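You operate a simulated robot arm through the tools that you are given. There is no shell and no other tool. Be economical: measure what you need, move in short steps, check, and stop when the job is done.

You run a simulated two-armed robot. Do the job below in one go: nothing can be reset, and whatever is moved stays where it is left.

JOB
Take the sprig wad and put it on the white table top. Take the smoothing pad and leave it on the brown shrink ring. Put the purple sanding block on the packing bench top away on the bisque shelf top. Put the plaster bowl in the packing box layer. Fetch the glaze brush and stand it on top of the soap tin. Take the dipping bowl and put it on the green floor tile. Do these in any order. Set down upright: purple sanding block, glaze brush.

The check looks at the end state, three seconds after you hand in, the way a careful person would. Anything else that was tipped, shoved, dropped, spilled or broken makes it a failure.

ROBOT AND FRAMES
Two 7-joint arms with fingered hands on one trunk, on a base that drives. Base frame: it is fixed to the floor where the robot stands at the start and does not move with it; the origin is under the middle of the robot, x ahead of it, y to its left, z up; the surface under the hand at the start is at about z = 0.78. Readings come in m, rad, newtons and seconds.
The left shoulder is at the start at [0.061, 0.182, 1.173], the right one opposite. With the tool pointing down near the work surface each hand reaches from about 0.1 to 0.8 m from the robot's upright axis, wherever it stands, measured 20 degrees to its own side. Places, roughly: bisque shelf top [-1.9, 8.6, 1.2]; brown shrink ring (7x7x3 cm) [3.8, 0.2, 0.8]; dipping bowl (12x12x7 cm) [-4.8, 4.9, 0.8]; glaze brush (4x5x15 cm) [-4.8, 2.9, 0.8]; green floor tile (12x12x1 cm) [-4.8, 2.1, 0.8]; packing box layer (23x28 cm) [-0.04, 2.36, 0.48]; plaster bowl (17x17x9 cm) [3.8, -0.3, 0.8]; purple sanding block (6x9x12 cm) [3.8, -0.9, 0.8]; smoothing pad (4x6x12 cm) [3.8, 0.3, 0.8]; soap tin [-4.75, 2.75, 0.75]; sprig wad (5x4x2 cm) [0.5, 0.1, 0.8]; white table top [0.3, -1.9, 0.8]. Payload 3.8 kg a hand.
Tool frame (each hand has its own): the origin (TCP) lies between the finger pads and is the grasp point; the fingertips stand 0.03 m ahead of it; z points along the fingers, y is the line along which they close. Largest opening 0.104 m; the body of the gripper starts 0.035 m behind the TCP. The gripper is a hand of 4 fingers: y runs from the thumb to the fingers, the wrist lies at [-0.017, -0.104, -0.178] in the tool frame.
Orientation is that of the tool frame in the base frame, as a unit quaternion [x, y, z, w]. With the fingers straight down and the wrist toward the robot, the tool's x, y and z point along [0, 1, 0], [1, 0, 0] and [0, 0, -1] of the base frame.

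CONTROLS
- The arms move only by the tool move_arm. It takes "left_deltas", "right_deltas" or both (then of equal length, played together; a hand with none holds still); each is text: rows parted by semicolons, each of 6 numbers parted by spaces: the turn, a rotation vector about the tool's x, y, z in rad, then the shift along the tool's x, y, z in m. In form: wx wy wz tx ty tz; .... A call has 1 to 20 rows; each row shifts and turns the commanded pose from where the row before left it, along the tool's axes as they then stand. Each row takes 0.2 s and may step no farther than 0.05 m and 0.15 rad from the row before; otherwise, the whole call is refused. Where a pose cannot be reached the arm comes as near as it can. A force on the tool above 40 N (or 10 N above the force at the start of the call, whichever is more), or a blocked arm, ends the call early, and 0.2 s more pass. In this call time passes only in rows, and 0.2 s behind the last. The reply holds the time, the measured pose of the TCP, the force on the tool along the base axes, the opening and the grip force, in the units named above and with some noise, with the torque about the TCP (base axes, N m) and any sound that the robot's microphone picked up.
- Cameras (640 x 400 px; columns grow to the right, rows downward): "scene" is now at [0.1418, 0.0327, 1.3406]; the picture's right is [0.36, -0.93, 0.00], its down [-0.61, -0.24, -0.76] and it looks along [0.71, 0.28, -0.65] (base axes); focal length 248 px, centre (320, 200). "left" rides on the left gripper at [-0.066, -0.09, -0.126] in its tool frame; the picture's right is [-0.78, -0.30, 0.56], its down [0.57, -0.70, 0.42] and it looks along [0.26, 0.65, 0.71] (tool axes); focal length 275 px, centre (320, 200). "right" rides on the right gripper at [0.066, -0.09, -0.126] in its tool frame; the picture's right is [-0.78, 0.30, -0.56], its down [-0.57, -0.70, 0.42] and it looks along [-0.26, 0.65, 0.71] (tool axes); focal length 275 px, centre (320, 200). There is no depth. A picture from a camera that has moved, and an enlarged one, comes with that camera's place and axes in the base frame and with its lens.
- get_image(camera): a new picture of that camera. No time passes.
- raise_lower(by): slides the trunk up (or, below 0, down) by that many m; the arms and the scene camera ride with it, the base frame stays. It gives what a move gives, with no picture.
- base_move(legs): drives the robot by 1 to 6 legs, each [ahead, left, turn to the left] in m, m and rad, along the robot's own axes; the way and the turn of a leg run together, so that a leg with both is an arc; at most 1.5 m and 3.142 rad a leg. The arms and the cameras ride along, it lands a little off, and it stops where it bumps. It gives what a move gives.
- move_fingers(index, middle, ring, thumb_bend, thumb_turn, hand): sets how far each is bent, from 0 (flat) to 1 (curled in); at 0.3 the hand is open as for a grip, at 0.7 the pads meet at the TCP. One left out holds its place. A second passes; each finger stops where it meets its share of the squeeze, and holds until it gets a number again. It is the only way to open and close the hand. It gives what a move gives, with no picture; readings hold the bend of each and the force on the fingers (four entries, about 0 where the hand has none), thumb and palm. thumb_turn goes from beside the hand (0) to across from the fingers (1), as for a grip.
- aim_head(pan, tilt): turns the head with the scene camera to pan (to the left, within 1.501 rad either way) and tilt (down, from -0.506 to 1.204), counted from straight ahead of the robot. It gives what a move gives.
- zoom(camera, box): a new picture of the part [left, top, right, bottom] of that camera's present view, enlarged. No time passes.
- sign_off(): hands the job in; it is judged then, once.

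Go step by step. Nothing tells you exact positions but the pictures and the camera data: compare them with the known pose of the tool, close in by small moves and look again before you grip or let go. The budget is 186 turns and 166 pictures, counting those below and the enlarged ones. Unless the task says otherwise, let go and move clear before handing in.

The tools are called after "Emit:" as name(argument=value, ...) on one line, values as JSON. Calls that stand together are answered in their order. move_arm: Moves the arms, as the interface text tells. Its arguments: {"type":"object","properties":{"left_deltas":{"type":"string"},"right_deltas":{"type":"string"}},"required":[]} The other tools are called the same way: raise_lower (by) slides the trunk up or down; move_fingers (index, middle, ring, thumb_bend, thumb_turn, hand) moves the fingers one by one; base_move (legs) drives the base; aim_head (pan, tilt) turns the head that bears the scene camera; get_image (camera) takes a picture; zoom (camera, box) takes an enlarged picture of a part of a camera's view; sign_off () hands the job in.

At the start:

```text
time_s: 0.0
left_ee_pos: [0.3968, 0.3475, 1.0795]
left_ee_rot: [0.707, 0.707, -0.001, 0.001]
left_wrist_force: [-0.3, 0.3, 0.3]
left_torque: [0.0, -0.03, 0.0]
left_opening: 0.1037
left_finger_force: 0.2
left_shape: jaw
left_bend: [0.3, 0.3, 0.3, 0.3, 0.97]
left_finger forces: [0.0, 0.0, 0.0, 0.0, 0.1, 0.0]
right_ee_pos: [0.6038, -0.0637, 1.0438]
right_ee_rot: [0.707, 0.707, 0.0, 0.0]
right_wrist_force: [1.2, 0.9, -0.3]
right_torque: [0.02, -0.01, 0.04]
right_opening: 0.1038
right_finger_force: 0.1
right_shape: jaw
right_bend: [0.3, 0.3, 0.3, 0.3, 0.97]
right_finger forces: [0.0, 0.0, 0.0, 0.1, 0.0, 0.0]
trunk travel left (down, up): [-0.325, 0.431]
robot x, y, heading: [0.0016, 0.0005, -0.001]
head pan, tilt: [0.372, 0.709]
```

scene: 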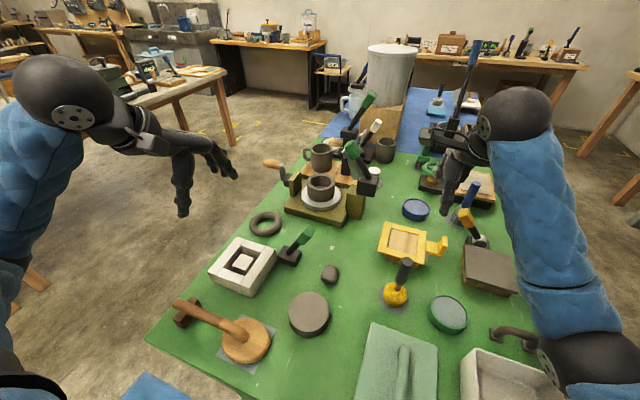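
right: 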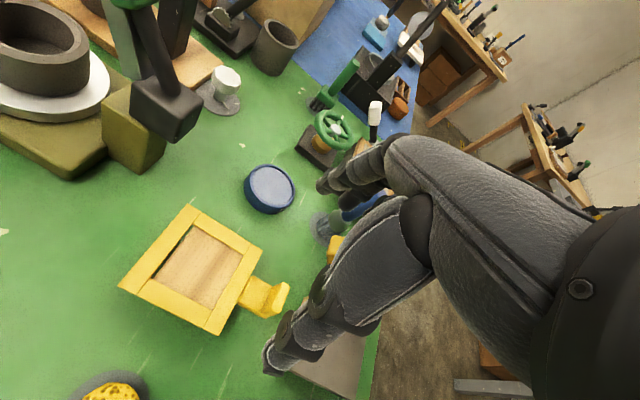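
left: 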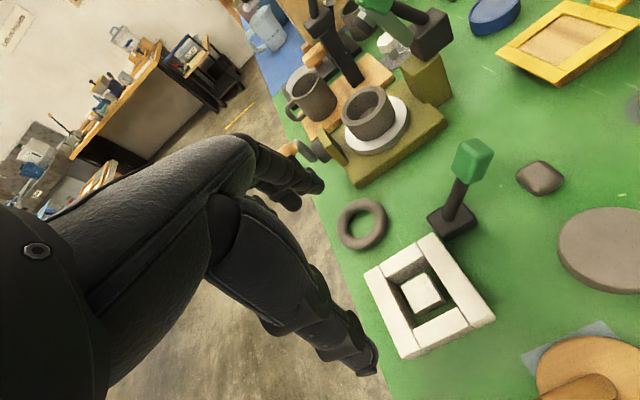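

I see the sprig wad as the small brown lump near (0.48, 0.14). I'll check it closely and look around before moving.

Emit:
zoom(camera="scene", box=[230, 210, 430, 335])

Emit:
aim_head(pan=-1.2, tilt=0.5)

Emit:
get_image(camera="scene")

Emit:
aim_head(pan=0.0, tilt=0.2)

Emit:
get_image(camera="scene")

Emit:
aim_head(pan=1.2, tilt=0.4)

Emit:
get_image(camera="scene")

```text
3.20 times, centred on (330, 272) of scene
camera zoom: at [0.1418, 0.0327, 1.3406], right [0.36, -0.93, 0.0], down [-0.61, -0.24, -0.76], along [0.71, 0.28, -0.65], focal length 794 px, centre (288, -32)
```

zoom: 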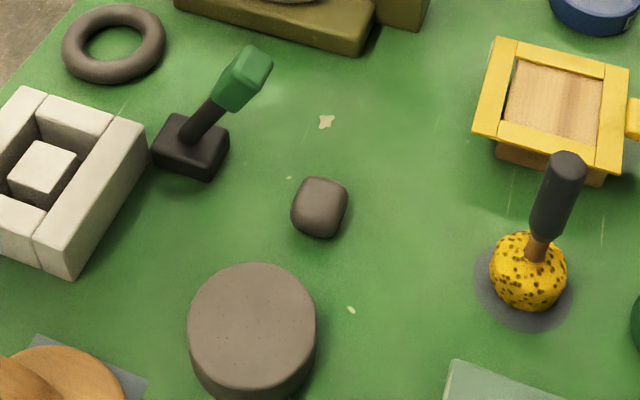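

```text
time_s: 1.6
left_ee_pos: [0.3966, 0.3475, 1.0798]
left_ee_rot: [0.708, 0.706, 0.0, 0.0]
left_wrist_force: [0.2, -0.2, 0.4]
left_torque: [-0.01, 0.01, 0.0]
left_opening: 0.1039
left_finger_force: 0.1
left_shape: jaw
left_bend: [0.3, 0.3, 0.3, 0.3, 0.97]
left_finger forces: [0.0, 0.0, 0.0, 0.0, 0.1, 0.1]
right_ee_pos: [0.6026, -0.0621, 1.0432]
right_ee_rot: [0.707, 0.708, 0.0, 0.0]
right_wrist_force: [-0.1, 0.0, -0.1]
right_torque: [-0.01, 0.01, -0.03]
right_opening: 0.1039
right_finger_force: 0.0
right_shape: jaw
right_bend: [0.3, 0.3, 0.3, 0.3, 0.97]
right_finger forces: [0.0, 0.0, 0.0, 0.0, 0.0, 0.0]
trunk travel left (down, up): [-0.325, 0.431]
robot x, y, heading: [-0.003, 0.0002, 0.004]
head pan, tilt: [-1.201, 0.499]
```

```text
161 pictures are left
camera scene: at [0.0959, -0.0828, 1.359], right [-0.93, -0.36, 0.0], down [-0.17, 0.45, -0.88], along [0.32, -0.82, -0.48], focal length 248 px, centre (320, 200)
```

scene: 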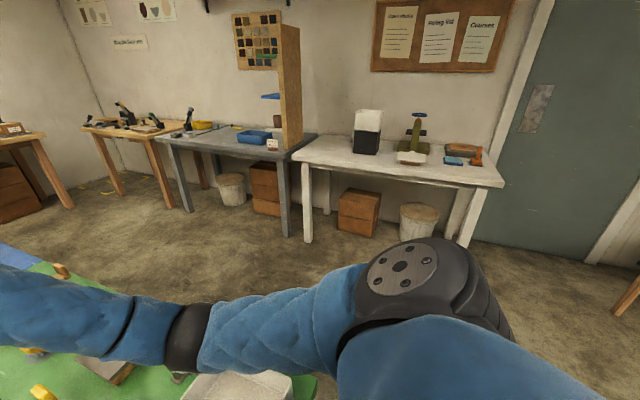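

```text
time_s: 3.0
left_ee_pos: [0.3973, 0.3471, 1.0799]
left_ee_rot: [0.707, 0.707, 0.0, 0.0]
left_wrist_force: [0.2, 0.3, -0.2]
left_torque: [-0.01, -0.02, -0.01]
left_opening: 0.1036
left_finger_force: 0.1
left_shape: jaw
left_bend: [0.3, 0.3, 0.3, 0.3, 0.97]
left_finger forces: [0.0, 0.0, 0.0, 0.0, 0.0, 0.0]
right_ee_pos: [0.6031, -0.0616, 1.0432]
right_ee_rot: [0.707, 0.707, 0.0, 0.001]
right_wrist_force: [0.3, 0.4, 0.0]
right_torque: [0.0, -0.02, 0.0]
right_opening: 0.1036
right_finger_force: 0.0
right_shape: jaw
right_bend: [0.3, 0.3, 0.3, 0.3, 0.97]
right_finger forces: [0.1, 0.0, 0.1, 0.1, 0.0, 0.1]
trunk travel left (down, up): [-0.325, 0.431]
robot x, y, heading: [-0.0009, 0.0011, 0.0]
head pan, tilt: [0.0, 0.201]
```

```text
160 pictures are left
camera scene: at [0.1562, 0.0019, 1.3867], right [0.0, -1.0, 0.0], down [-0.2, 0.0, -0.98], along [0.98, 0.0, -0.2], focal length 248 px, centre (320, 200)
```

scene: 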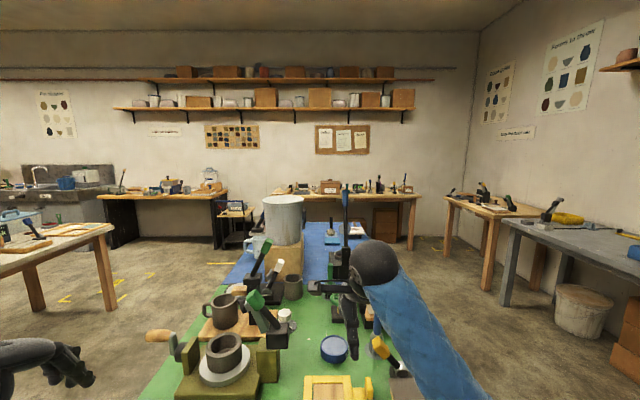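

```text
time_s: 4.5
left_ee_pos: [0.3973, 0.3469, 1.0818]
left_ee_rot: [0.707, 0.707, 0.0, 0.0]
left_wrist_force: [-1.6, -1.4, -0.4]
left_torque: [-0.03, -0.03, 0.0]
left_opening: 0.1039
left_finger_force: 0.1
left_shape: jaw
left_bend: [0.3, 0.3, 0.3, 0.3, 0.97]
left_finger forces: [0.1, 0.0, 0.0, 0.0, 0.0, 0.0]
right_ee_pos: [0.602, -0.0633, 1.0441]
right_ee_rot: [0.707, 0.707, 0.0, 0.001]
right_wrist_force: [-0.4, 0.4, 0.6]
right_torque: [-0.03, 0.0, -0.01]
right_opening: 0.1033
right_finger_force: 0.1
right_shape: jaw
right_bend: [0.3, 0.3, 0.3, 0.3, 0.97]
right_finger forces: [0.0, 0.1, 0.0, 0.0, 0.1, 0.1]
trunk travel left (down, up): [-0.325, 0.431]
robot x, y, heading: [0.0009, 0.0004, 0.001]
head pan, tilt: [1.201, 0.4]
```

```text
159 pictures are left
camera scene: at [0.0966, 0.0883, 1.3682], right [0.93, -0.36, 0.0], down [-0.14, -0.36, -0.92], along [0.33, 0.86, -0.39], focal length 248 px, centre (320, 200)
```

scene: 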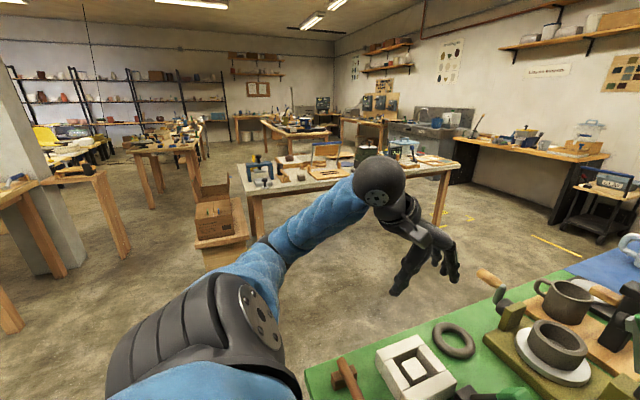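

The wad sits alone on the green cloth at about (0.482, 0.139). I move the left hand over it, high, and look.

Emit:
move_arm(left_deltas="0 0 0 -0.042 0.017 0; 0 0 0 -0.042 0.017 0; 0 0 0 -0.042 0.017 0; 0 0 0 -0.042 0.017 0; 0 0 0 -0.04 0.017 0; 0 0 0 0 0 0.04; 0 0 0 0 0 0.04; 0 0 0 0 0 0.04")

Emit:
get_image(camera="left")

Emit:
aim_head(pan=0.3, tilt=0.9)

Emit:
get_image(camera="scene")

```text
time_s: 6.2
left_ee_pos: [0.483, 0.1421, 0.9587]
left_ee_rot: [0.707, 0.707, 0.0, 0.0]
left_wrist_force: [-0.8, 0.2, -0.4]
left_torque: [0.0, -0.01, -0.02]
left_opening: 0.1034
left_finger_force: 0.0
left_shape: jaw
left_bend: [0.3, 0.3, 0.3, 0.3, 0.97]
left_finger forces: [0.1, 0.0, 0.0, 0.0, 0.0, 0.0]
right_ee_pos: [0.6018, -0.0624, 1.0435]
right_ee_rot: [0.707, 0.707, -0.001, -0.001]
right_wrist_force: [0.8, -0.3, 0.2]
right_torque: [0.0, 0.0, 0.02]
right_opening: 0.1035
right_finger_force: 0.1
right_shape: jaw
right_bend: [0.3, 0.3, 0.3, 0.3, 0.97]
right_finger forces: [0.0, 0.0, 0.1, 0.0, 0.0, 0.1]
trunk travel left (down, up): [-0.325, 0.431]
robot x, y, heading: [-0.0031, -0.0002, 0.006]
head pan, tilt: [1.201, 0.4]
```

```text
158 pictures are left
camera left: at [0.3941, 0.0761, 1.0844], right [-0.3, -0.78, -0.56], down [-0.7, 0.57, -0.42], along [0.65, 0.26, -0.71], focal length 275 px, centre (320, 200)
```

left: 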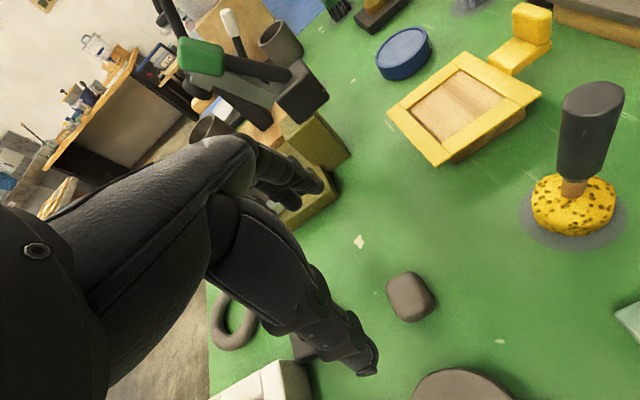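

```text
time_s: 7.5
left_ee_pos: [0.4826, 0.1415, 0.9594]
left_ee_rot: [0.707, 0.707, 0.0, 0.001]
left_wrist_force: [0.3, 0.7, -0.5]
left_torque: [-0.03, 0.04, 0.01]
left_opening: 0.1036
left_finger_force: 0.0
left_shape: jaw
left_bend: [0.3, 0.3, 0.3, 0.3, 0.97]
left_finger forces: [0.0, 0.1, 0.1, 0.0, 0.0, 0.0]
right_ee_pos: [0.6023, -0.0629, 1.0425]
right_ee_rot: [0.708, 0.707, 0.0, -0.001]
right_wrist_force: [-0.1, 0.2, 0.6]
right_torque: [0.0, -0.01, 0.0]
right_opening: 0.1038
right_finger_force: 0.0
right_shape: jaw
right_bend: [0.3, 0.3, 0.3, 0.3, 0.97]
right_finger forces: [0.1, 0.0, 0.0, 0.1, 0.1, 0.1]
trunk travel left (down, up): [-0.325, 0.431]
robot x, y, heading: [-0.001, 0.0025, 0.002]
head pan, tilt: [0.3, 0.901]
```

```text
157 pictures are left
camera scene: at [0.1351, 0.0244, 1.3252], right [0.3, -0.95, 0.0], down [-0.75, -0.23, -0.62], along [0.59, 0.18, -0.78], focal length 248 px, centre (320, 200)
```

scene: 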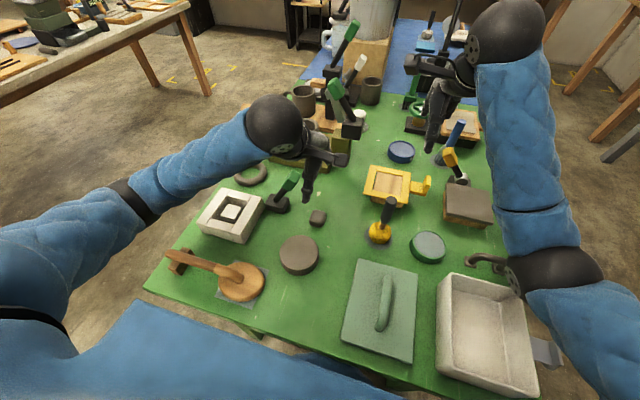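

The wad's measured place agrees from two cameras: about (0.481, 0.135). The stamp's handle leans near, so I yaw the hand slightly away and descend partway.

Emit:
move_arm(left_deltas="0 0 0.15 0 0 0; 0 0 0.15 0 0 0; 0 0 0 -0.008 0 0; 0 0 0 0 0 0.04; 0 0 0 0 0 0.04; 0 0 0 0 0 0.02")

Emit:
get_image(camera="left")

Emit:
zoom(camera="scene", box=[220, 120, 420, 245])

```text
time_s: 8.8
left_ee_pos: [0.4772, 0.1314, 0.86]
left_ee_rot: [0.805, 0.593, 0.0, 0.0]
left_wrist_force: [0.5, -0.1, 1.2]
left_torque: [0.02, -0.01, -0.02]
left_opening: 0.1038
left_finger_force: 0.0
left_shape: jaw
left_bend: [0.3, 0.3, 0.3, 0.3, 0.97]
left_finger forces: [0.1, 0.1, 0.0, 0.0, 0.0, 0.0]
right_ee_pos: [0.6026, -0.0628, 1.0445]
right_ee_rot: [0.707, 0.708, 0.0, 0.0]
right_wrist_force: [-0.1, 0.1, -0.4]
right_torque: [-0.04, -0.02, -0.03]
right_opening: 0.1037
right_finger_force: 0.1
right_shape: jaw
right_bend: [0.3, 0.3, 0.3, 0.3, 0.97]
right_finger forces: [0.0, 0.0, 0.0, 0.0, 0.1, 0.1]
trunk travel left (down, up): [-0.325, 0.431]
robot x, y, heading: [0.0019, 0.0008, -0.003]
head pan, tilt: [0.3, 0.901]
```

```text
156 pictures are left
camera left: at [0.3732, 0.096, 0.9849], right [-0.51, -0.65, -0.56], down [-0.5, 0.75, -0.42], along [0.7, 0.06, -0.71], focal length 275 px, centre (320, 200)
```

left: 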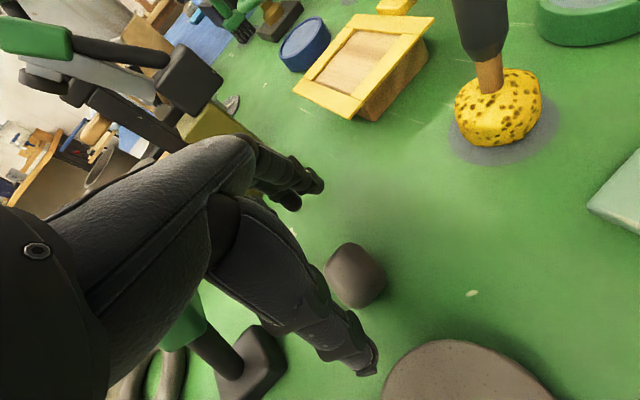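

```text
3.20 times, centred on (320, 182) of scene
camera zoom: at [0.1351, 0.0244, 1.3252], right [0.3, -0.96, 0.0], down [-0.75, -0.23, -0.62], along [0.59, 0.18, -0.78], focal length 794 px, centre (320, 256)
```

zoom: 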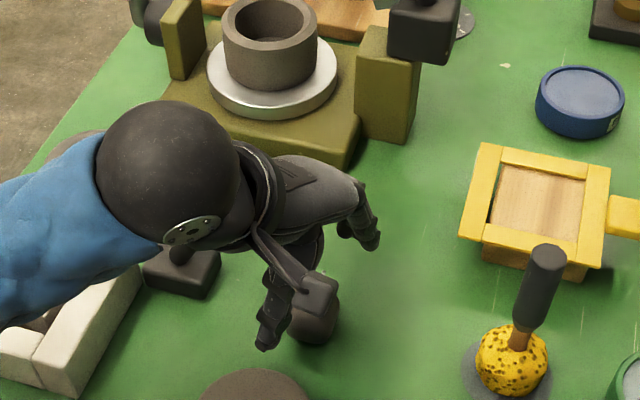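

Wad confirmed at (0.482, 0.1355); the grey disc is close behind the thumb, so I pre-bend the thumb and go down.

Emit:
move_fingers(hand="left", thumb_bend=0.42)

Emit:
move_arm(left_deltas="0 0 0 0.005 0.003 0.01; 0 0 0 0 0 0.015; 0 0 0 0 0 0.015")

Emit:
get_image(camera="left")

Emit:
zoom(camera="scene", box=[240, 170, 400, 270])

```text
time_s: 9.8
left_ee_pos: [0.4776, 0.1313, 0.8604]
left_ee_rot: [0.805, 0.593, -0.001, 0.0]
left_wrist_force: [0.7, 0.2, 0.4]
left_torque: [0.01, 0.01, 0.03]
left_opening: 0.0899
left_finger_force: 0.1
left_shape: fingers
left_bend: [0.3, 0.3, 0.3, 0.42, 0.97]
left_finger forces: [0.0, 0.0, 0.0, 0.0, 0.0, 0.0]
right_ee_pos: [0.6034, -0.0625, 1.0434]
right_ee_rot: [0.707, 0.707, 0.0, 0.0]
right_wrist_force: [-0.1, -0.5, 0.2]
right_torque: [0.0, 0.03, -0.01]
right_opening: 0.1037
right_finger_force: 0.1
right_shape: jaw
right_bend: [0.3, 0.3, 0.3, 0.3, 0.97]
right_finger forces: [0.1, 0.0, 0.1, 0.0, 0.1, 0.1]
trunk travel left (down, up): [-0.325, 0.431]
robot x, y, heading: [0.0025, 0.0013, -0.004]
head pan, tilt: [0.3, 0.901]
```

```text
time_s: 10.7
left_ee_pos: [0.4839, 0.1364, 0.8202]
left_ee_rot: [0.804, 0.594, 0.0, 0.0]
left_wrist_force: [0.3, -0.8, -0.4]
left_torque: [0.0, 0.01, 0.0]
left_opening: 0.09
left_finger_force: 0.0
left_shape: fingers
left_bend: [0.3, 0.3, 0.3, 0.42, 0.97]
left_finger forces: [0.0, 0.1, 0.1, 0.0, 0.0, 0.0]
right_ee_pos: [0.6032, -0.063, 1.0438]
right_ee_rot: [0.707, 0.708, 0.0, 0.001]
right_wrist_force: [0.2, 0.0, -0.4]
right_torque: [0.03, -0.02, -0.07]
right_opening: 0.1035
right_finger_force: 0.1
right_shape: jaw
right_bend: [0.3, 0.3, 0.3, 0.3, 0.97]
right_finger forces: [0.0, 0.0, 0.1, 0.0, 0.1, 0.0]
trunk travel left (down, up): [-0.325, 0.431]
robot x, y, heading: [-0.0037, -0.0008, 0.001]
head pan, tilt: [0.3, 0.901]
```

```text
154 pictures are left
camera left: at [0.3787, 0.0998, 0.9455], right [-0.51, -0.65, -0.56], down [-0.5, 0.75, -0.42], along [0.7, 0.06, -0.71], focal length 275 px, centre (320, 200)
```

left: 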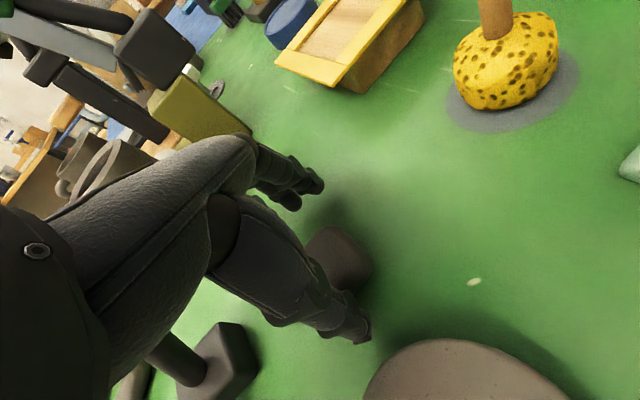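

```text
4.00 times, centred on (320, 220) of scene
camera zoom: at [0.1352, 0.0243, 1.3252], right [0.3, -0.96, 0.0], down [-0.75, -0.23, -0.62], along [0.59, 0.18, -0.78], focal length 993 px, centre (320, 120)
```

zoom: 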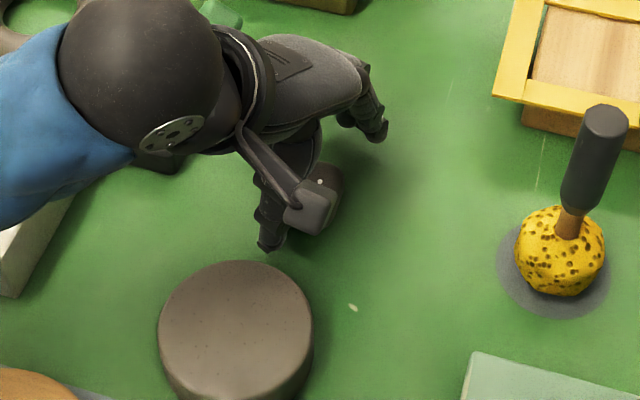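

The wad lies between fingers and thumb. I lower a bit more and close.

Emit:
move_arm(left_deltas="0 0 0 -0.003 0 0.006")

Emit:
move_fingers(hand="left", index=0.65, middle=0.65, ring=0.65, thumb_bend=0.65)

Emit:
get_image(camera="left")

```text
time_s: 11.1
left_ee_pos: [0.4832, 0.1328, 0.8134]
left_ee_rot: [0.805, 0.593, 0.0, 0.0]
left_wrist_force: [0.5, 0.9, -0.6]
left_torque: [-0.02, 0.04, 0.01]
left_opening: 0.0898
left_finger_force: 0.1
left_shape: fingers
left_bend: [0.3, 0.3, 0.3, 0.42, 0.97]
left_finger forces: [0.0, 0.0, 0.0, 0.0, 0.0, 0.0]
right_ee_pos: [0.6026, -0.0634, 1.0445]
right_ee_rot: [0.707, 0.707, 0.0, 0.0]
right_wrist_force: [0.3, -0.5, 0.6]
right_torque: [-0.02, -0.01, 0.01]
right_opening: 0.1036
right_finger_force: 0.1
right_shape: jaw
right_bend: [0.3, 0.3, 0.3, 0.3, 0.97]
right_finger forces: [0.0, 0.0, 0.0, 0.0, 0.0, 0.1]
trunk travel left (down, up): [-0.325, 0.431]
robot x, y, heading: [0.0016, 0.0051, -0.003]
head pan, tilt: [0.3, 0.901]
```

```text
time_s: 12.1
left_ee_pos: [0.4841, 0.1323, 0.8155]
left_ee_rot: [0.804, 0.594, 0.0, 0.002]
left_wrist_force: [4.3, -0.9, 10.5]
left_torque: [0.0, -0.34, -0.01]
left_opening: 0.0489
left_finger_force: 18.6
left_shape: fingers
left_bend: [0.51, 0.58, 0.63, 0.55, 0.96]
left_finger forces: [7.3, 15.1, 1.6, 0.0, 12.8, 0.0]
right_ee_pos: [0.6032, -0.0624, 1.0438]
right_ee_rot: [0.707, 0.707, 0.0, 0.0]
right_wrist_force: [0.6, -0.6, 0.1]
right_torque: [-0.03, 0.0, 0.05]
right_opening: 0.1037
right_finger_force: 0.1
right_shape: jaw
right_bend: [0.3, 0.3, 0.3, 0.3, 0.97]
right_finger forces: [0.0, 0.0, 0.0, 0.0, 0.0, 0.0]
trunk travel left (down, up): [-0.325, 0.431]
robot x, y, heading: [-0.0017, 0.0013, -0.0]
head pan, tilt: [0.3, 0.901]
```

```text
152 pictures are left
camera left: at [0.3783, 0.0964, 0.9398], right [-0.51, -0.65, -0.56], down [-0.5, 0.75, -0.43], along [0.7, 0.06, -0.71], focal length 275 px, centre (320, 200)
```

left: 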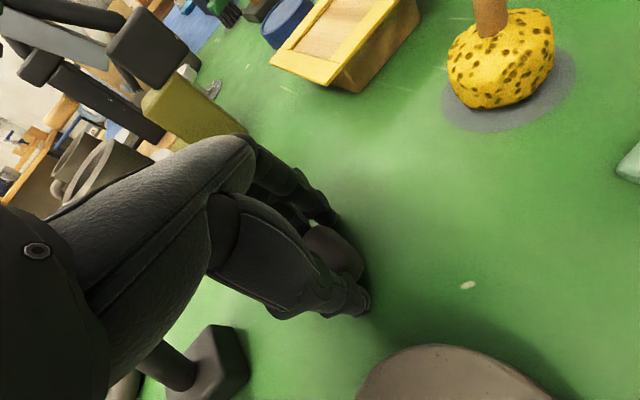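

Gripped with about 19 N. Lifting a bit and checking.

Emit:
move_arm(left_deltas="0 0 0 0 0 -0.02; 0 0 0 0 0 -0.04; 0 0 0 0 0 -0.05; 0 0 0 0 0 -0.05; 0 0 0 0 0 -0.05; 0 0 0 0 0 -0.05")

Emit:
get_image(camera="left")

```text
time_s: 13.4
left_ee_pos: [0.4831, 0.1328, 1.073]
left_ee_rot: [0.805, 0.593, 0.0, -0.001]
left_wrist_force: [-0.2, 0.1, -1.1]
left_torque: [0.0, 0.02, 0.02]
left_opening: 0.0487
left_finger_force: 13.8
left_shape: fingers
left_bend: [0.52, 0.59, 0.63, 0.55, 0.95]
left_finger forces: [6.6, 6.4, 1.1, 0.1, 13.1, 0.0]
right_ee_pos: [0.604, -0.062, 1.0441]
right_ee_rot: [0.707, 0.707, 0.0, 0.0]
right_wrist_force: [-0.2, -0.3, 0.5]
right_torque: [-0.01, 0.01, 0.0]
right_opening: 0.1036
right_finger_force: 0.0
right_shape: jaw
right_bend: [0.3, 0.3, 0.3, 0.3, 0.97]
right_finger forces: [0.0, 0.1, 0.0, 0.1, 0.0, 0.1]
trunk travel left (down, up): [-0.325, 0.431]
robot x, y, heading: [0.002, 0.0037, -0.002]
head pan, tilt: [0.3, 0.901]
```

```text
151 pictures are left
camera left: at [0.3779, 0.0965, 1.1998], right [-0.51, -0.65, -0.56], down [-0.5, 0.75, -0.42], along [0.7, 0.06, -0.71], focal length 275 px, centre (320, 200)
```

left: 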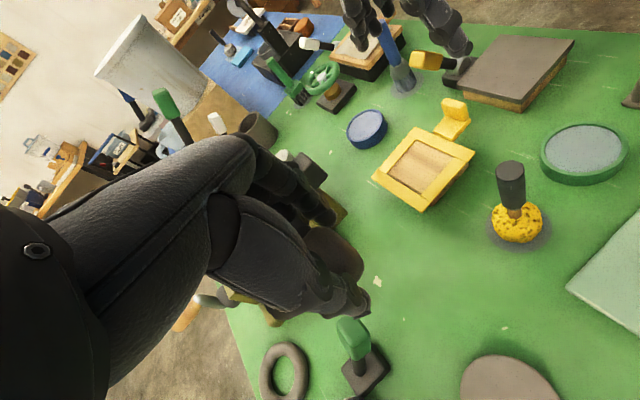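

The wad is held. Before driving, I look right/rear-right for obstacles.

Emit:
aim_head(pan=-1.5, tilt=0.5)

Emit:
get_image(camera="scene")

Emit:
aim_head(pan=1.5, tilt=0.5)

Emit:
get_image(camera="scene")

```text
time_s: 15.2
left_ee_pos: [0.4838, 0.133, 1.0737]
left_ee_rot: [0.805, 0.593, 0.0, 0.0]
left_wrist_force: [-0.1, 0.1, -0.5]
left_torque: [0.01, 0.01, -0.01]
left_opening: 0.0487
left_finger_force: 14.0
left_shape: fingers
left_bend: [0.52, 0.59, 0.63, 0.55, 0.95]
left_finger forces: [6.6, 6.6, 1.1, 0.0, 13.1, 0.0]
right_ee_pos: [0.6037, -0.0625, 1.0434]
right_ee_rot: [0.707, 0.707, 0.0, 0.0]
right_wrist_force: [0.1, 0.0, 0.2]
right_torque: [-0.02, -0.02, -0.01]
right_opening: 0.1034
right_finger_force: 0.1
right_shape: jaw
right_bend: [0.3, 0.3, 0.3, 0.3, 0.97]
right_finger forces: [0.1, 0.0, 0.0, 0.0, 0.0, 0.0]
trunk travel left (down, up): [-0.325, 0.431]
robot x, y, heading: [0.0016, -0.0015, 0.001]
head pan, tilt: [-1.499, 0.499]
```

```text
150 pictures are left
camera scene: at [0.0697, -0.0888, 1.359], right [-1.0, -0.07, 0.0], down [-0.03, 0.48, -0.88], along [0.06, -0.88, -0.48], focal length 248 px, centre (320, 200)
```

scene: 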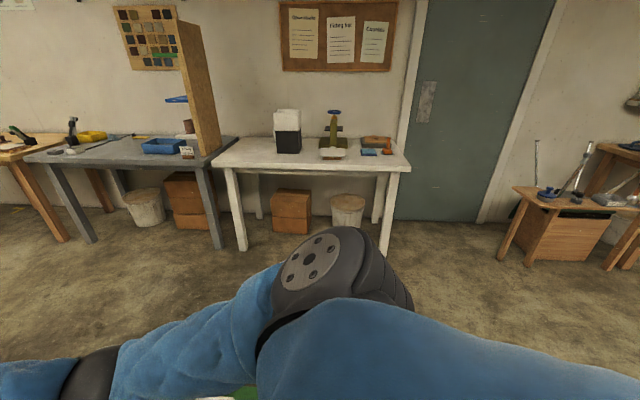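

```text
time_s: 17.9
left_ee_pos: [0.4827, 0.1325, 1.0731]
left_ee_rot: [0.805, 0.593, 0.0, 0.001]
left_wrist_force: [0.5, 0.6, -1.9]
left_torque: [0.01, 0.01, 0.0]
left_opening: 0.0484
left_finger_force: 13.8
left_shape: fingers
left_bend: [0.52, 0.59, 0.63, 0.55, 0.95]
left_finger forces: [6.5, 6.4, 1.1, 0.0, 13.1, 0.1]
right_ee_pos: [0.6041, -0.0631, 1.0428]
right_ee_rot: [0.708, 0.707, 0.0, -0.001]
right_wrist_force: [-0.1, 0.0, -0.1]
right_torque: [0.02, 0.02, 0.01]
right_opening: 0.1035
right_finger_force: 0.0
right_shape: jaw
right_bend: [0.3, 0.3, 0.3, 0.3, 0.97]
right_finger forces: [0.0, 0.1, 0.0, 0.1, 0.1, 0.0]
trunk travel left (down, up): [-0.325, 0.431]
robot x, y, heading: [0.0011, -0.0017, 0.002]
head pan, tilt: [1.499, 0.499]
```

```text
149 pictures are left
camera scene: at [0.0696, 0.0927, 1.359], right [1.0, -0.07, 0.0], down [-0.03, -0.48, -0.88], along [0.06, 0.88, -0.48], focal length 248 px, centre (320, 200)
```

scene: 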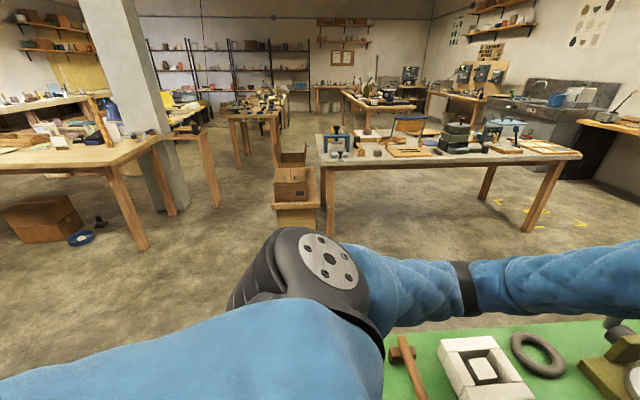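

Clear floor behind and to the right. I back off, turn right 90°, and advance partway toward the white table.

Emit:
base_move(legs=[[-0.55, 0, 0], [0, 0, -1.571], [0.75, 0, 0]])

Emit:
aim_head(pan=0.2, tilt=0.5)

Emit:
get_image(camera="scene")

```text
time_s: 28.6
left_ee_pos: [-0.4435, -1.2594, 1.0747]
left_ee_rot: [0.986, -0.166, 0.0, -0.001]
left_wrist_force: [0.0, -0.2, -0.1]
left_torque: [-0.02, 0.02, -0.04]
left_opening: 0.0481
left_finger_force: 13.3
left_shape: fingers
left_bend: [0.52, 0.59, 0.64, 0.55, 0.95]
left_finger forces: [6.5, 6.3, 0.9, 0.0, 12.4, 0.0]
right_ee_pos: [-0.6433, -1.3715, 1.0433]
right_ee_rot: [1.0, -0.018, -0.001, -0.001]
right_wrist_force: [0.1, 0.3, -0.7]
right_torque: [0.0, -0.03, -0.02]
right_opening: 0.1038
right_finger_force: 0.0
right_shape: jaw
right_bend: [0.3, 0.3, 0.3, 0.3, 0.97]
right_finger forces: [0.1, 0.0, 0.0, 0.0, 0.0, 0.0]
trunk travel left (down, up): [-0.325, 0.431]
robot x, y, heading: [-0.5599, -0.7695, -1.606]
head pan, tilt: [1.499, 0.499]
```

```text
time_s: 30.1
left_ee_pos: [-0.443, -1.2589, 1.0741]
left_ee_rot: [0.986, -0.167, 0.0, 0.0]
left_wrist_force: [-0.1, -0.8, -1.2]
left_torque: [0.0, 0.0, -0.01]
left_opening: 0.0483
left_finger_force: 13.4
left_shape: fingers
left_bend: [0.52, 0.59, 0.64, 0.55, 0.95]
left_finger forces: [6.4, 6.3, 1.0, 0.0, 12.5, 0.0]
right_ee_pos: [-0.6424, -1.3719, 1.0432]
right_ee_rot: [1.0, -0.018, 0.0, 0.0]
right_wrist_force: [0.2, 0.5, 0.5]
right_torque: [-0.01, -0.05, 0.01]
right_opening: 0.1037
right_finger_force: 0.1
right_shape: jaw
right_bend: [0.3, 0.3, 0.3, 0.3, 0.97]
right_finger forces: [0.1, 0.0, 0.0, 0.0, 0.1, 0.0]
trunk travel left (down, up): [-0.325, 0.431]
robot x, y, heading: [-0.5572, -0.7733, -1.603]
head pan, tilt: [0.201, 0.499]
```

```text
148 pictures are left
camera scene: at [-0.5461, -0.9222, 1.359], right [-0.99, -0.16, 0.0], down [-0.08, 0.47, -0.88], along [0.14, -0.87, -0.48], focal length 248 px, centre (320, 200)
```

scene: 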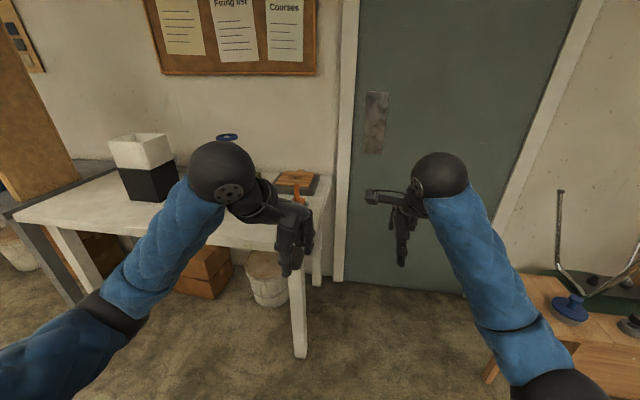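

The robot is in the free aisle, wad still held. I strafe left to face the empty left part of the white table.

Emit:
base_move(legs=[[0, 0.95, 0.03]])

Emit:
aim_head(pan=0.0, tilt=0.7)

Emit:
get_image(camera="scene")

```text
time_s: 35.0
left_ee_pos: [0.5112, -1.2665, 1.0722]
left_ee_rot: [0.989, -0.146, 0.0, 0.0]
left_wrist_force: [0.2, 0.5, -0.5]
left_torque: [0.0, 0.03, -0.03]
left_opening: 0.0481
left_finger_force: 13.4
left_shape: fingers
left_bend: [0.52, 0.59, 0.64, 0.55, 0.95]
left_finger forces: [6.5, 6.3, 1.0, 0.0, 12.4, 0.1]
right_ee_pos: [0.3154, -1.3881, 1.0434]
right_ee_rot: [1.0, 0.003, 0.0, 0.0]
right_wrist_force: [0.1, -0.4, -0.2]
right_torque: [-0.03, 0.03, 0.02]
right_opening: 0.104
right_finger_force: 0.0
right_shape: jaw
right_bend: [0.3, 0.3, 0.3, 0.3, 0.97]
right_finger forces: [0.0, 0.0, 0.0, 0.1, 0.0, 0.1]
trunk travel left (down, up): [-0.325, 0.431]
robot x, y, heading: [0.3712, -0.7845, -1.568]
head pan, tilt: [0.201, 0.499]
```

```text
time_s: 35.7
left_ee_pos: [0.5095, -1.267, 1.0742]
left_ee_rot: [0.989, -0.146, 0.0, -0.001]
left_wrist_force: [-0.5, 0.9, -1.1]
left_torque: [0.0, -0.01, 0.03]
left_opening: 0.0482
left_finger_force: 13.3
left_shape: fingers
left_bend: [0.52, 0.59, 0.64, 0.55, 0.95]
left_finger forces: [6.5, 6.3, 1.1, 0.1, 12.5, 0.0]
right_ee_pos: [0.3158, -1.3873, 1.0434]
right_ee_rot: [1.0, 0.004, 0.0, 0.0]
right_wrist_force: [0.1, -0.1, 0.4]
right_torque: [0.0, -0.03, -0.03]
right_opening: 0.1036
right_finger_force: 0.1
right_shape: jaw
right_bend: [0.3, 0.3, 0.3, 0.3, 0.97]
right_finger forces: [0.0, 0.0, 0.0, 0.0, 0.0, 0.1]
trunk travel left (down, up): [-0.325, 0.431]
robot x, y, heading: [0.3774, -0.7851, -1.564]
head pan, tilt: [0.0, 0.7]
```

```text
147 pictures are left
camera scene: at [0.3753, -0.9313, 1.3414], right [-1.0, -0.01, 0.0], down [0.0, 0.64, -0.77], along [0.01, -0.77, -0.64], focal length 248 px, centre (320, 200)
```

scene: 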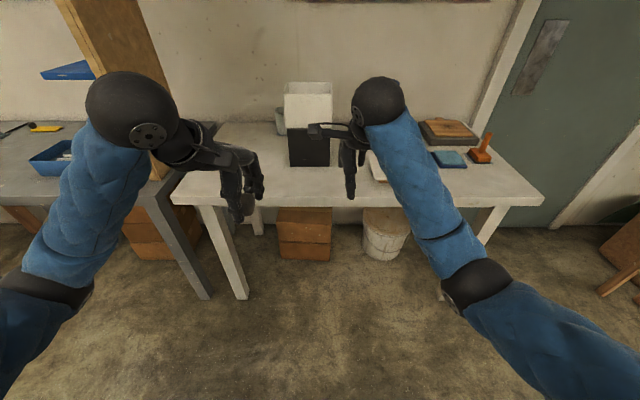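

I pull the right hand back to keep it clear of the black box, then drive forward a little with the left hand heading for the free left-front part of the table.

Emit:
move_arm(right_deltas="0 0 0 0 -0.05 0; 0 0 0 0 -0.05 0; 0 0 0 0 -0.05 0; 0 0 0 0 -0.03 0")

Emit:
base_move(legs=[[0.25, 0.06, 0]])

Emit:
get_image(camera="scene")

Emit:
get_image(camera="left")

```text
time_s: 36.7
left_ee_pos: [0.5102, -1.2664, 1.0743]
left_ee_rot: [0.989, -0.146, 0.001, 0.0]
left_wrist_force: [0.1, 0.0, -0.4]
left_torque: [-0.02, 0.02, 0.02]
left_opening: 0.0481
left_finger_force: 13.5
left_shape: fingers
left_bend: [0.52, 0.59, 0.64, 0.55, 0.95]
left_finger forces: [6.4, 6.4, 1.0, 0.0, 12.5, 0.1]
right_ee_pos: [0.315, -1.2082, 1.0398]
right_ee_rot: [1.0, 0.003, -0.001, -0.001]
right_wrist_force: [0.2, 0.7, 0.6]
right_torque: [-0.01, -0.03, -0.03]
right_opening: 0.104
right_finger_force: 0.2
right_shape: jaw
right_bend: [0.3, 0.3, 0.3, 0.3, 0.97]
right_finger forces: [0.1, 0.0, 0.0, 0.0, 0.0, 0.0]
trunk travel left (down, up): [-0.325, 0.431]
robot x, y, heading: [0.3726, -0.7879, -1.565]
head pan, tilt: [0.0, 0.7]
```

```text
time_s: 38.5
left_ee_pos: [0.5699, -1.51, 1.0733]
left_ee_rot: [0.989, -0.147, 0.0, 0.0]
left_wrist_force: [-0.1, -0.9, -0.3]
left_torque: [0.03, 0.01, 0.0]
left_opening: 0.0482
left_finger_force: 13.0
left_shape: fingers
left_bend: [0.52, 0.59, 0.64, 0.55, 0.95]
left_finger forces: [6.7, 6.3, 1.0, 0.0, 12.5, 0.1]
right_ee_pos: [0.3733, -1.4514, 1.0393]
right_ee_rot: [1.0, 0.003, 0.0, 0.0]
right_wrist_force: [0.6, 0.4, -0.6]
right_torque: [0.02, -0.03, -0.02]
right_opening: 0.1039
right_finger_force: 0.0
right_shape: jaw
right_bend: [0.3, 0.3, 0.3, 0.3, 0.97]
right_finger forces: [0.0, 0.0, 0.0, 0.0, 0.0, 0.0]
trunk travel left (down, up): [-0.325, 0.431]
robot x, y, heading: [0.433, -1.0274, -1.563]
head pan, tilt: [0.0, 0.7]
```

```text
146 pictures are left
camera scene: at [0.4354, -1.1734, 1.3411], right [-1.0, 0.0, 0.0], down [0.0, 0.65, -0.76], along [0.0, -0.76, -0.65], focal length 248 px, centre (320, 200)
```

scene: 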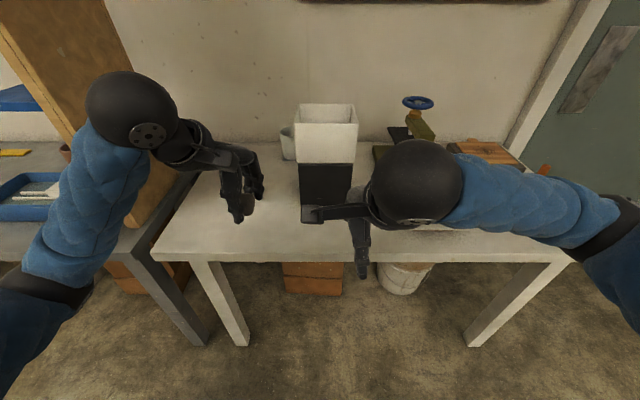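

```text
145 pictures are left
camera left: at [0.5336, -1.4039, 1.1988], right [-0.66, 0.51, -0.56], down [0.75, 0.51, -0.42], along [0.06, -0.7, -0.71], focal length 275 px, centre (320, 200)
```

left: 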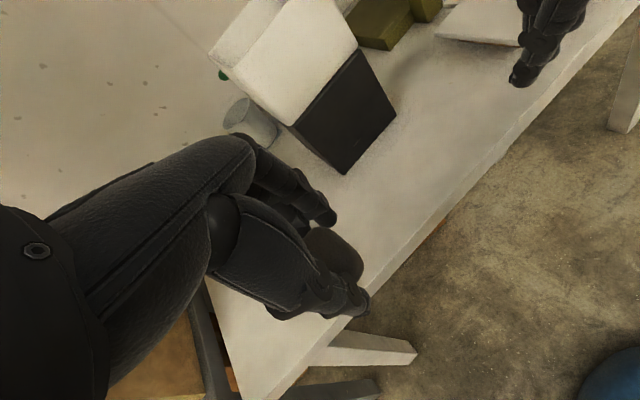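

Table front edge is at y≈-1.59. I place the wad around (0.64, -1.70), clear of the black box; moving over and down partway.

Emit:
move_arm(left_deltas="0 0 0 0.03 0.04 0; 0 0 0 0.03 0.04 0; 0 0 0 0.03 0.04 0; 0 0 0 0.03 0.04 0; 0 0 0 0 0 0.05; 0 0 0 0 0 0.05; 0 0 0 0 0 0.05; 0 0 0 0 0 0.04")

Emit:
get_image(camera="left")

Emit:
get_image(camera="scene")

```text
time_s: 40.3
left_ee_pos: [0.6385, -1.6952, 0.8848]
left_ee_rot: [0.989, -0.146, 0.0, 0.0]
left_wrist_force: [-0.8, -0.2, 0.0]
left_torque: [-0.03, -0.03, 0.01]
left_opening: 0.0481
left_finger_force: 12.7
left_shape: fingers
left_bend: [0.52, 0.59, 0.64, 0.55, 0.95]
left_finger forces: [6.4, 6.2, 1.0, 0.0, 12.4, 0.0]
right_ee_pos: [0.3738, -1.4485, 1.0402]
right_ee_rot: [1.0, 0.002, 0.001, -0.001]
right_wrist_force: [1.0, -0.6, 0.3]
right_torque: [-0.02, -0.04, 0.01]
right_opening: 0.1039
right_finger_force: 0.0
right_shape: jaw
right_bend: [0.3, 0.3, 0.3, 0.3, 0.97]
right_finger forces: [0.1, 0.1, 0.0, 0.1, 0.0, 0.1]
trunk travel left (down, up): [-0.325, 0.431]
robot x, y, heading: [0.4362, -1.0273, -1.567]
head pan, tilt: [0.0, 0.7]
```

```text
144 pictures are left
camera left: at [0.6027, -1.5908, 1.0105], right [-0.66, 0.51, -0.56], down [0.75, 0.5, -0.42], along [0.06, -0.7, -0.71], focal length 275 px, centre (320, 200)
```

left: 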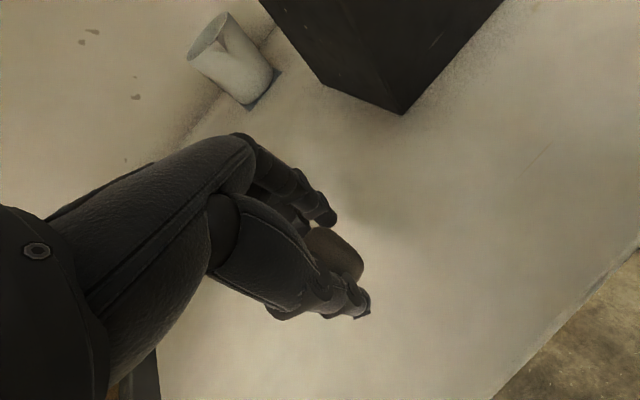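

```text
143 pictures are left
camera scene: at [0.435, -1.1724, 1.3413], right [-1.0, 0.0, 0.0], down [0.0, 0.64, -0.76], along [0.0, -0.76, -0.64], focal length 248 px, centre (320, 200)
```

scene: 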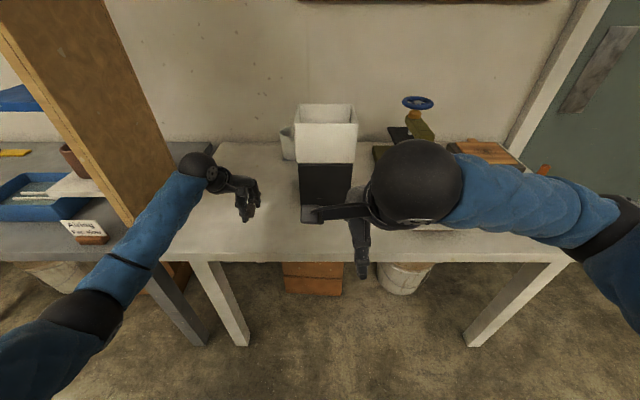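

Clear spot. I lower in small steps to touch.

Emit:
move_arm(left_deltas="0 0 0 0 0 0.03; 0 0 0 0 0 0.02; 0 0 0 0 0 0.008; 0 0 0 0 0 0.004; 0 0 0 0 0 0.003")

Emit:
zoom(camera="left", box=[240, 160, 440, 340])

```text
time_s: 41.5
left_ee_pos: [0.6375, -1.7026, 0.8338]
left_ee_rot: [0.989, -0.147, -0.002, 0.014]
left_wrist_force: [0.2, 4.8, 16.5]
left_torque: [0.35, -0.07, 0.02]
left_opening: 0.0479
left_finger_force: 18.9
left_shape: fingers
left_bend: [0.54, 0.61, 0.65, 0.54, 0.95]
left_finger forces: [5.2, 15.8, 0.1, 0.1, 16.3, 0.1]
right_ee_pos: [0.3729, -1.4492, 1.0396]
right_ee_rot: [1.0, 0.003, 0.0, 0.0]
right_wrist_force: [-0.3, 0.7, -0.4]
right_torque: [0.02, -0.01, 0.01]
right_opening: 0.1039
right_finger_force: 0.1
right_shape: jaw
right_bend: [0.3, 0.3, 0.3, 0.3, 0.97]
right_finger forces: [0.0, 0.0, 0.1, 0.1, 0.0, 0.0]
trunk travel left (down, up): [-0.325, 0.431]
robot x, y, heading: [0.4352, -1.0233, -1.561]
head pan, tilt: [0.0, 0.7]
stopped in row 5 (left hand): the force on the tool passed its limit at 41 N (the readings are from after the stop); the commanded pose is now the measured one
```

```text
2.22 times, centred on (340, 250) of left
camera zoom: at [0.6024, -1.5945, 0.9559], right [-0.66, 0.49, -0.57], down [0.75, 0.49, -0.44], along [0.06, -0.72, -0.7], focal length 612 px, centre (276, 89)
```

zoom: 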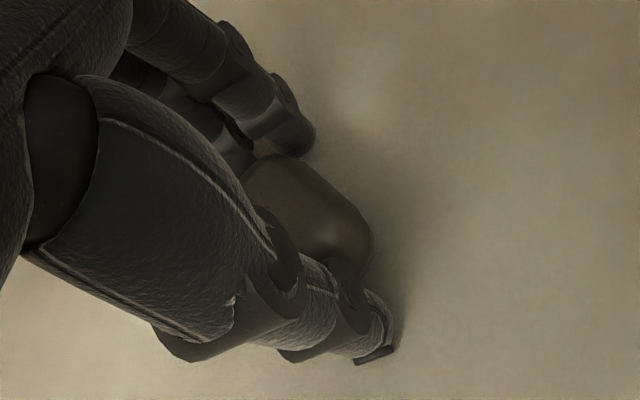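

Touching the table. I relieve slightly and open the hand.

Emit:
move_arm(left_deltas="0 0 0 0 0 -0.002")

Emit:
move_fingers(hand="left", index=0.3, middle=0.3, ring=0.3, thumb_bend=0.3)

Emit:
move_arm(left_deltas="0 0 0 0 0 -0.02; 0 0 0 0 0 -0.04; 0 0 0 0 0 -0.05; 0 0 0 0 0 -0.05; 0 0 0 0 -0.05 -0.04; 0 0 0 0 -0.05 0; 0 0 0 0 -0.05 0")

Emit:
get_image(camera="scene")

Emit:
get_image(camera="left")

```text
time_s: 41.9
left_ee_pos: [0.6389, -1.7027, 0.8337]
left_ee_rot: [0.989, -0.146, 0.0, 0.011]
left_wrist_force: [-0.4, -1.8, 12.5]
left_torque: [-0.06, -0.04, 0.01]
left_opening: 0.0479
left_finger_force: 18.0
left_shape: fingers
left_bend: [0.54, 0.6, 0.64, 0.54, 0.95]
left_finger forces: [6.6, 16.2, 0.5, 0.1, 12.9, 0.0]
right_ee_pos: [0.3745, -1.4486, 1.04]
right_ee_rot: [1.0, 0.003, 0.0, -0.001]
right_wrist_force: [0.8, 0.2, 0.3]
right_torque: [-0.01, 0.01, -0.03]
right_opening: 0.1037
right_finger_force: 0.1
right_shape: jaw
right_bend: [0.3, 0.3, 0.3, 0.3, 0.97]
right_finger forces: [0.1, 0.1, 0.1, 0.1, 0.1, 0.1]
trunk travel left (down, up): [-0.325, 0.431]
robot x, y, heading: [0.4344, -1.0251, -1.564]
head pan, tilt: [0.0, 0.7]
```

```text
time_s: 42.9
left_ee_pos: [0.6383, -1.7016, 0.83]
left_ee_rot: [0.989, -0.147, 0.0, 0.008]
left_wrist_force: [0.7, 0.0, -0.1]
left_torque: [0.0, -0.01, -0.01]
left_opening: 0.1042
left_finger_force: 0.1
left_shape: fingers
left_bend: [0.3, 0.3, 0.3, 0.3, 0.97]
left_finger forces: [0.0, 0.0, 0.0, 0.0, 0.1, 0.0]
right_ee_pos: [0.3736, -1.4505, 1.0409]
right_ee_rot: [1.0, 0.003, 0.001, 0.001]
right_wrist_force: [0.2, -0.2, 0.6]
right_torque: [-0.04, 0.01, 0.05]
right_opening: 0.1041
right_finger_force: 0.1
right_shape: jaw
right_bend: [0.3, 0.3, 0.3, 0.3, 0.97]
right_finger forces: [0.0, 0.0, 0.0, 0.0, 0.1, 0.0]
trunk travel left (down, up): [-0.325, 0.431]
robot x, y, heading: [0.4364, -1.022, -1.565]
head pan, tilt: [0.0, 0.7]
```

```text
refused: row 5 steps farther than a row can; nothing moved
```

```text
141 pictures are left
camera scene: at [0.4351, -1.1721, 1.3412], right [-1.0, -0.01, 0.0], down [0.0, 0.64, -0.76], along [0.0, -0.76, -0.64], focal length 248 px, centre (320, 200)
```

scene: 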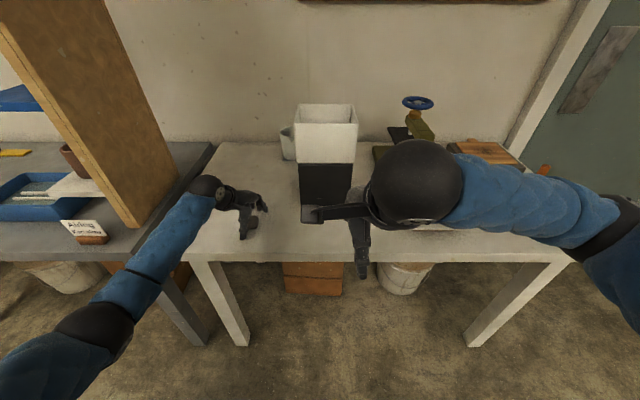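

```text
140 pictures are left
camera left: at [0.6028, -1.5942, 0.9537], right [-0.66, 0.5, -0.56], down [0.75, 0.5, -0.43], along [0.06, -0.71, -0.7], focal length 275 px, centre (320, 200)
```

left: 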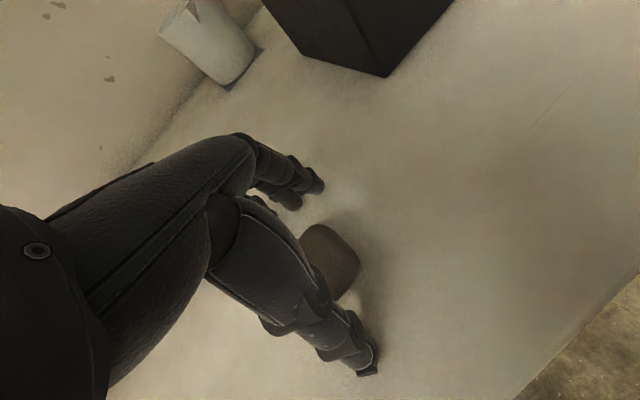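

The wad rests on the table, released. I raise and retract the hand.

Emit:
move_arm(left_deltas="0 0 0 0 0 -0.02; 0 0 0 0 0 -0.04; 0 0 0 0 0 -0.05; 0 0 0 0 0 -0.05; 0 0 0 0 0 -0.05; 0 0 0 0 -0.05 0; 0 0 0 0 -0.05 0; 0 0 0 0 -0.05 0; 0 0 0 0 -0.05 0")

Emit:
get_image(camera="scene")

```text
time_s: 44.9
left_ee_pos: [0.6976, -1.5026, 1.037]
left_ee_rot: [0.989, -0.147, 0.0, 0.01]
left_wrist_force: [-0.6, -0.1, 0.9]
left_torque: [0.0, 0.0, 0.0]
left_opening: 0.1045
left_finger_force: 0.0
left_shape: fingers
left_bend: [0.3, 0.3, 0.3, 0.3, 0.97]
left_finger forces: [0.0, 0.0, 0.1, 0.0, 0.0, 0.1]
right_ee_pos: [0.3742, -1.4487, 1.0389]
right_ee_rot: [1.0, 0.003, 0.0, 0.0]
right_wrist_force: [0.5, -0.5, -0.3]
right_torque: [-0.02, -0.01, 0.0]
right_opening: 0.1037
right_finger_force: 0.0
right_shape: jaw
right_bend: [0.3, 0.3, 0.3, 0.3, 0.97]
right_finger forces: [0.1, 0.0, 0.1, 0.0, 0.0, 0.0]
trunk travel left (down, up): [-0.325, 0.431]
robot x, y, heading: [0.4343, -1.028, -1.569]
head pan, tilt: [0.0, 0.7]
```

```text
139 pictures are left
camera scene: at [0.4353, -1.1712, 1.3415], right [-1.0, 0.0, 0.0], down [0.0, 0.64, -0.77], along [0.0, -0.77, -0.64], focal length 248 px, centre (320, 200)
```

scene: 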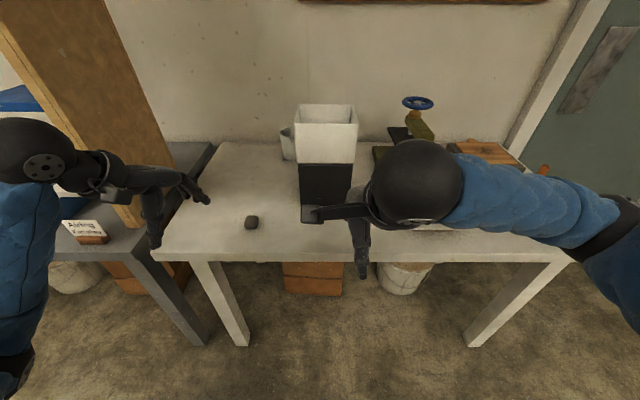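

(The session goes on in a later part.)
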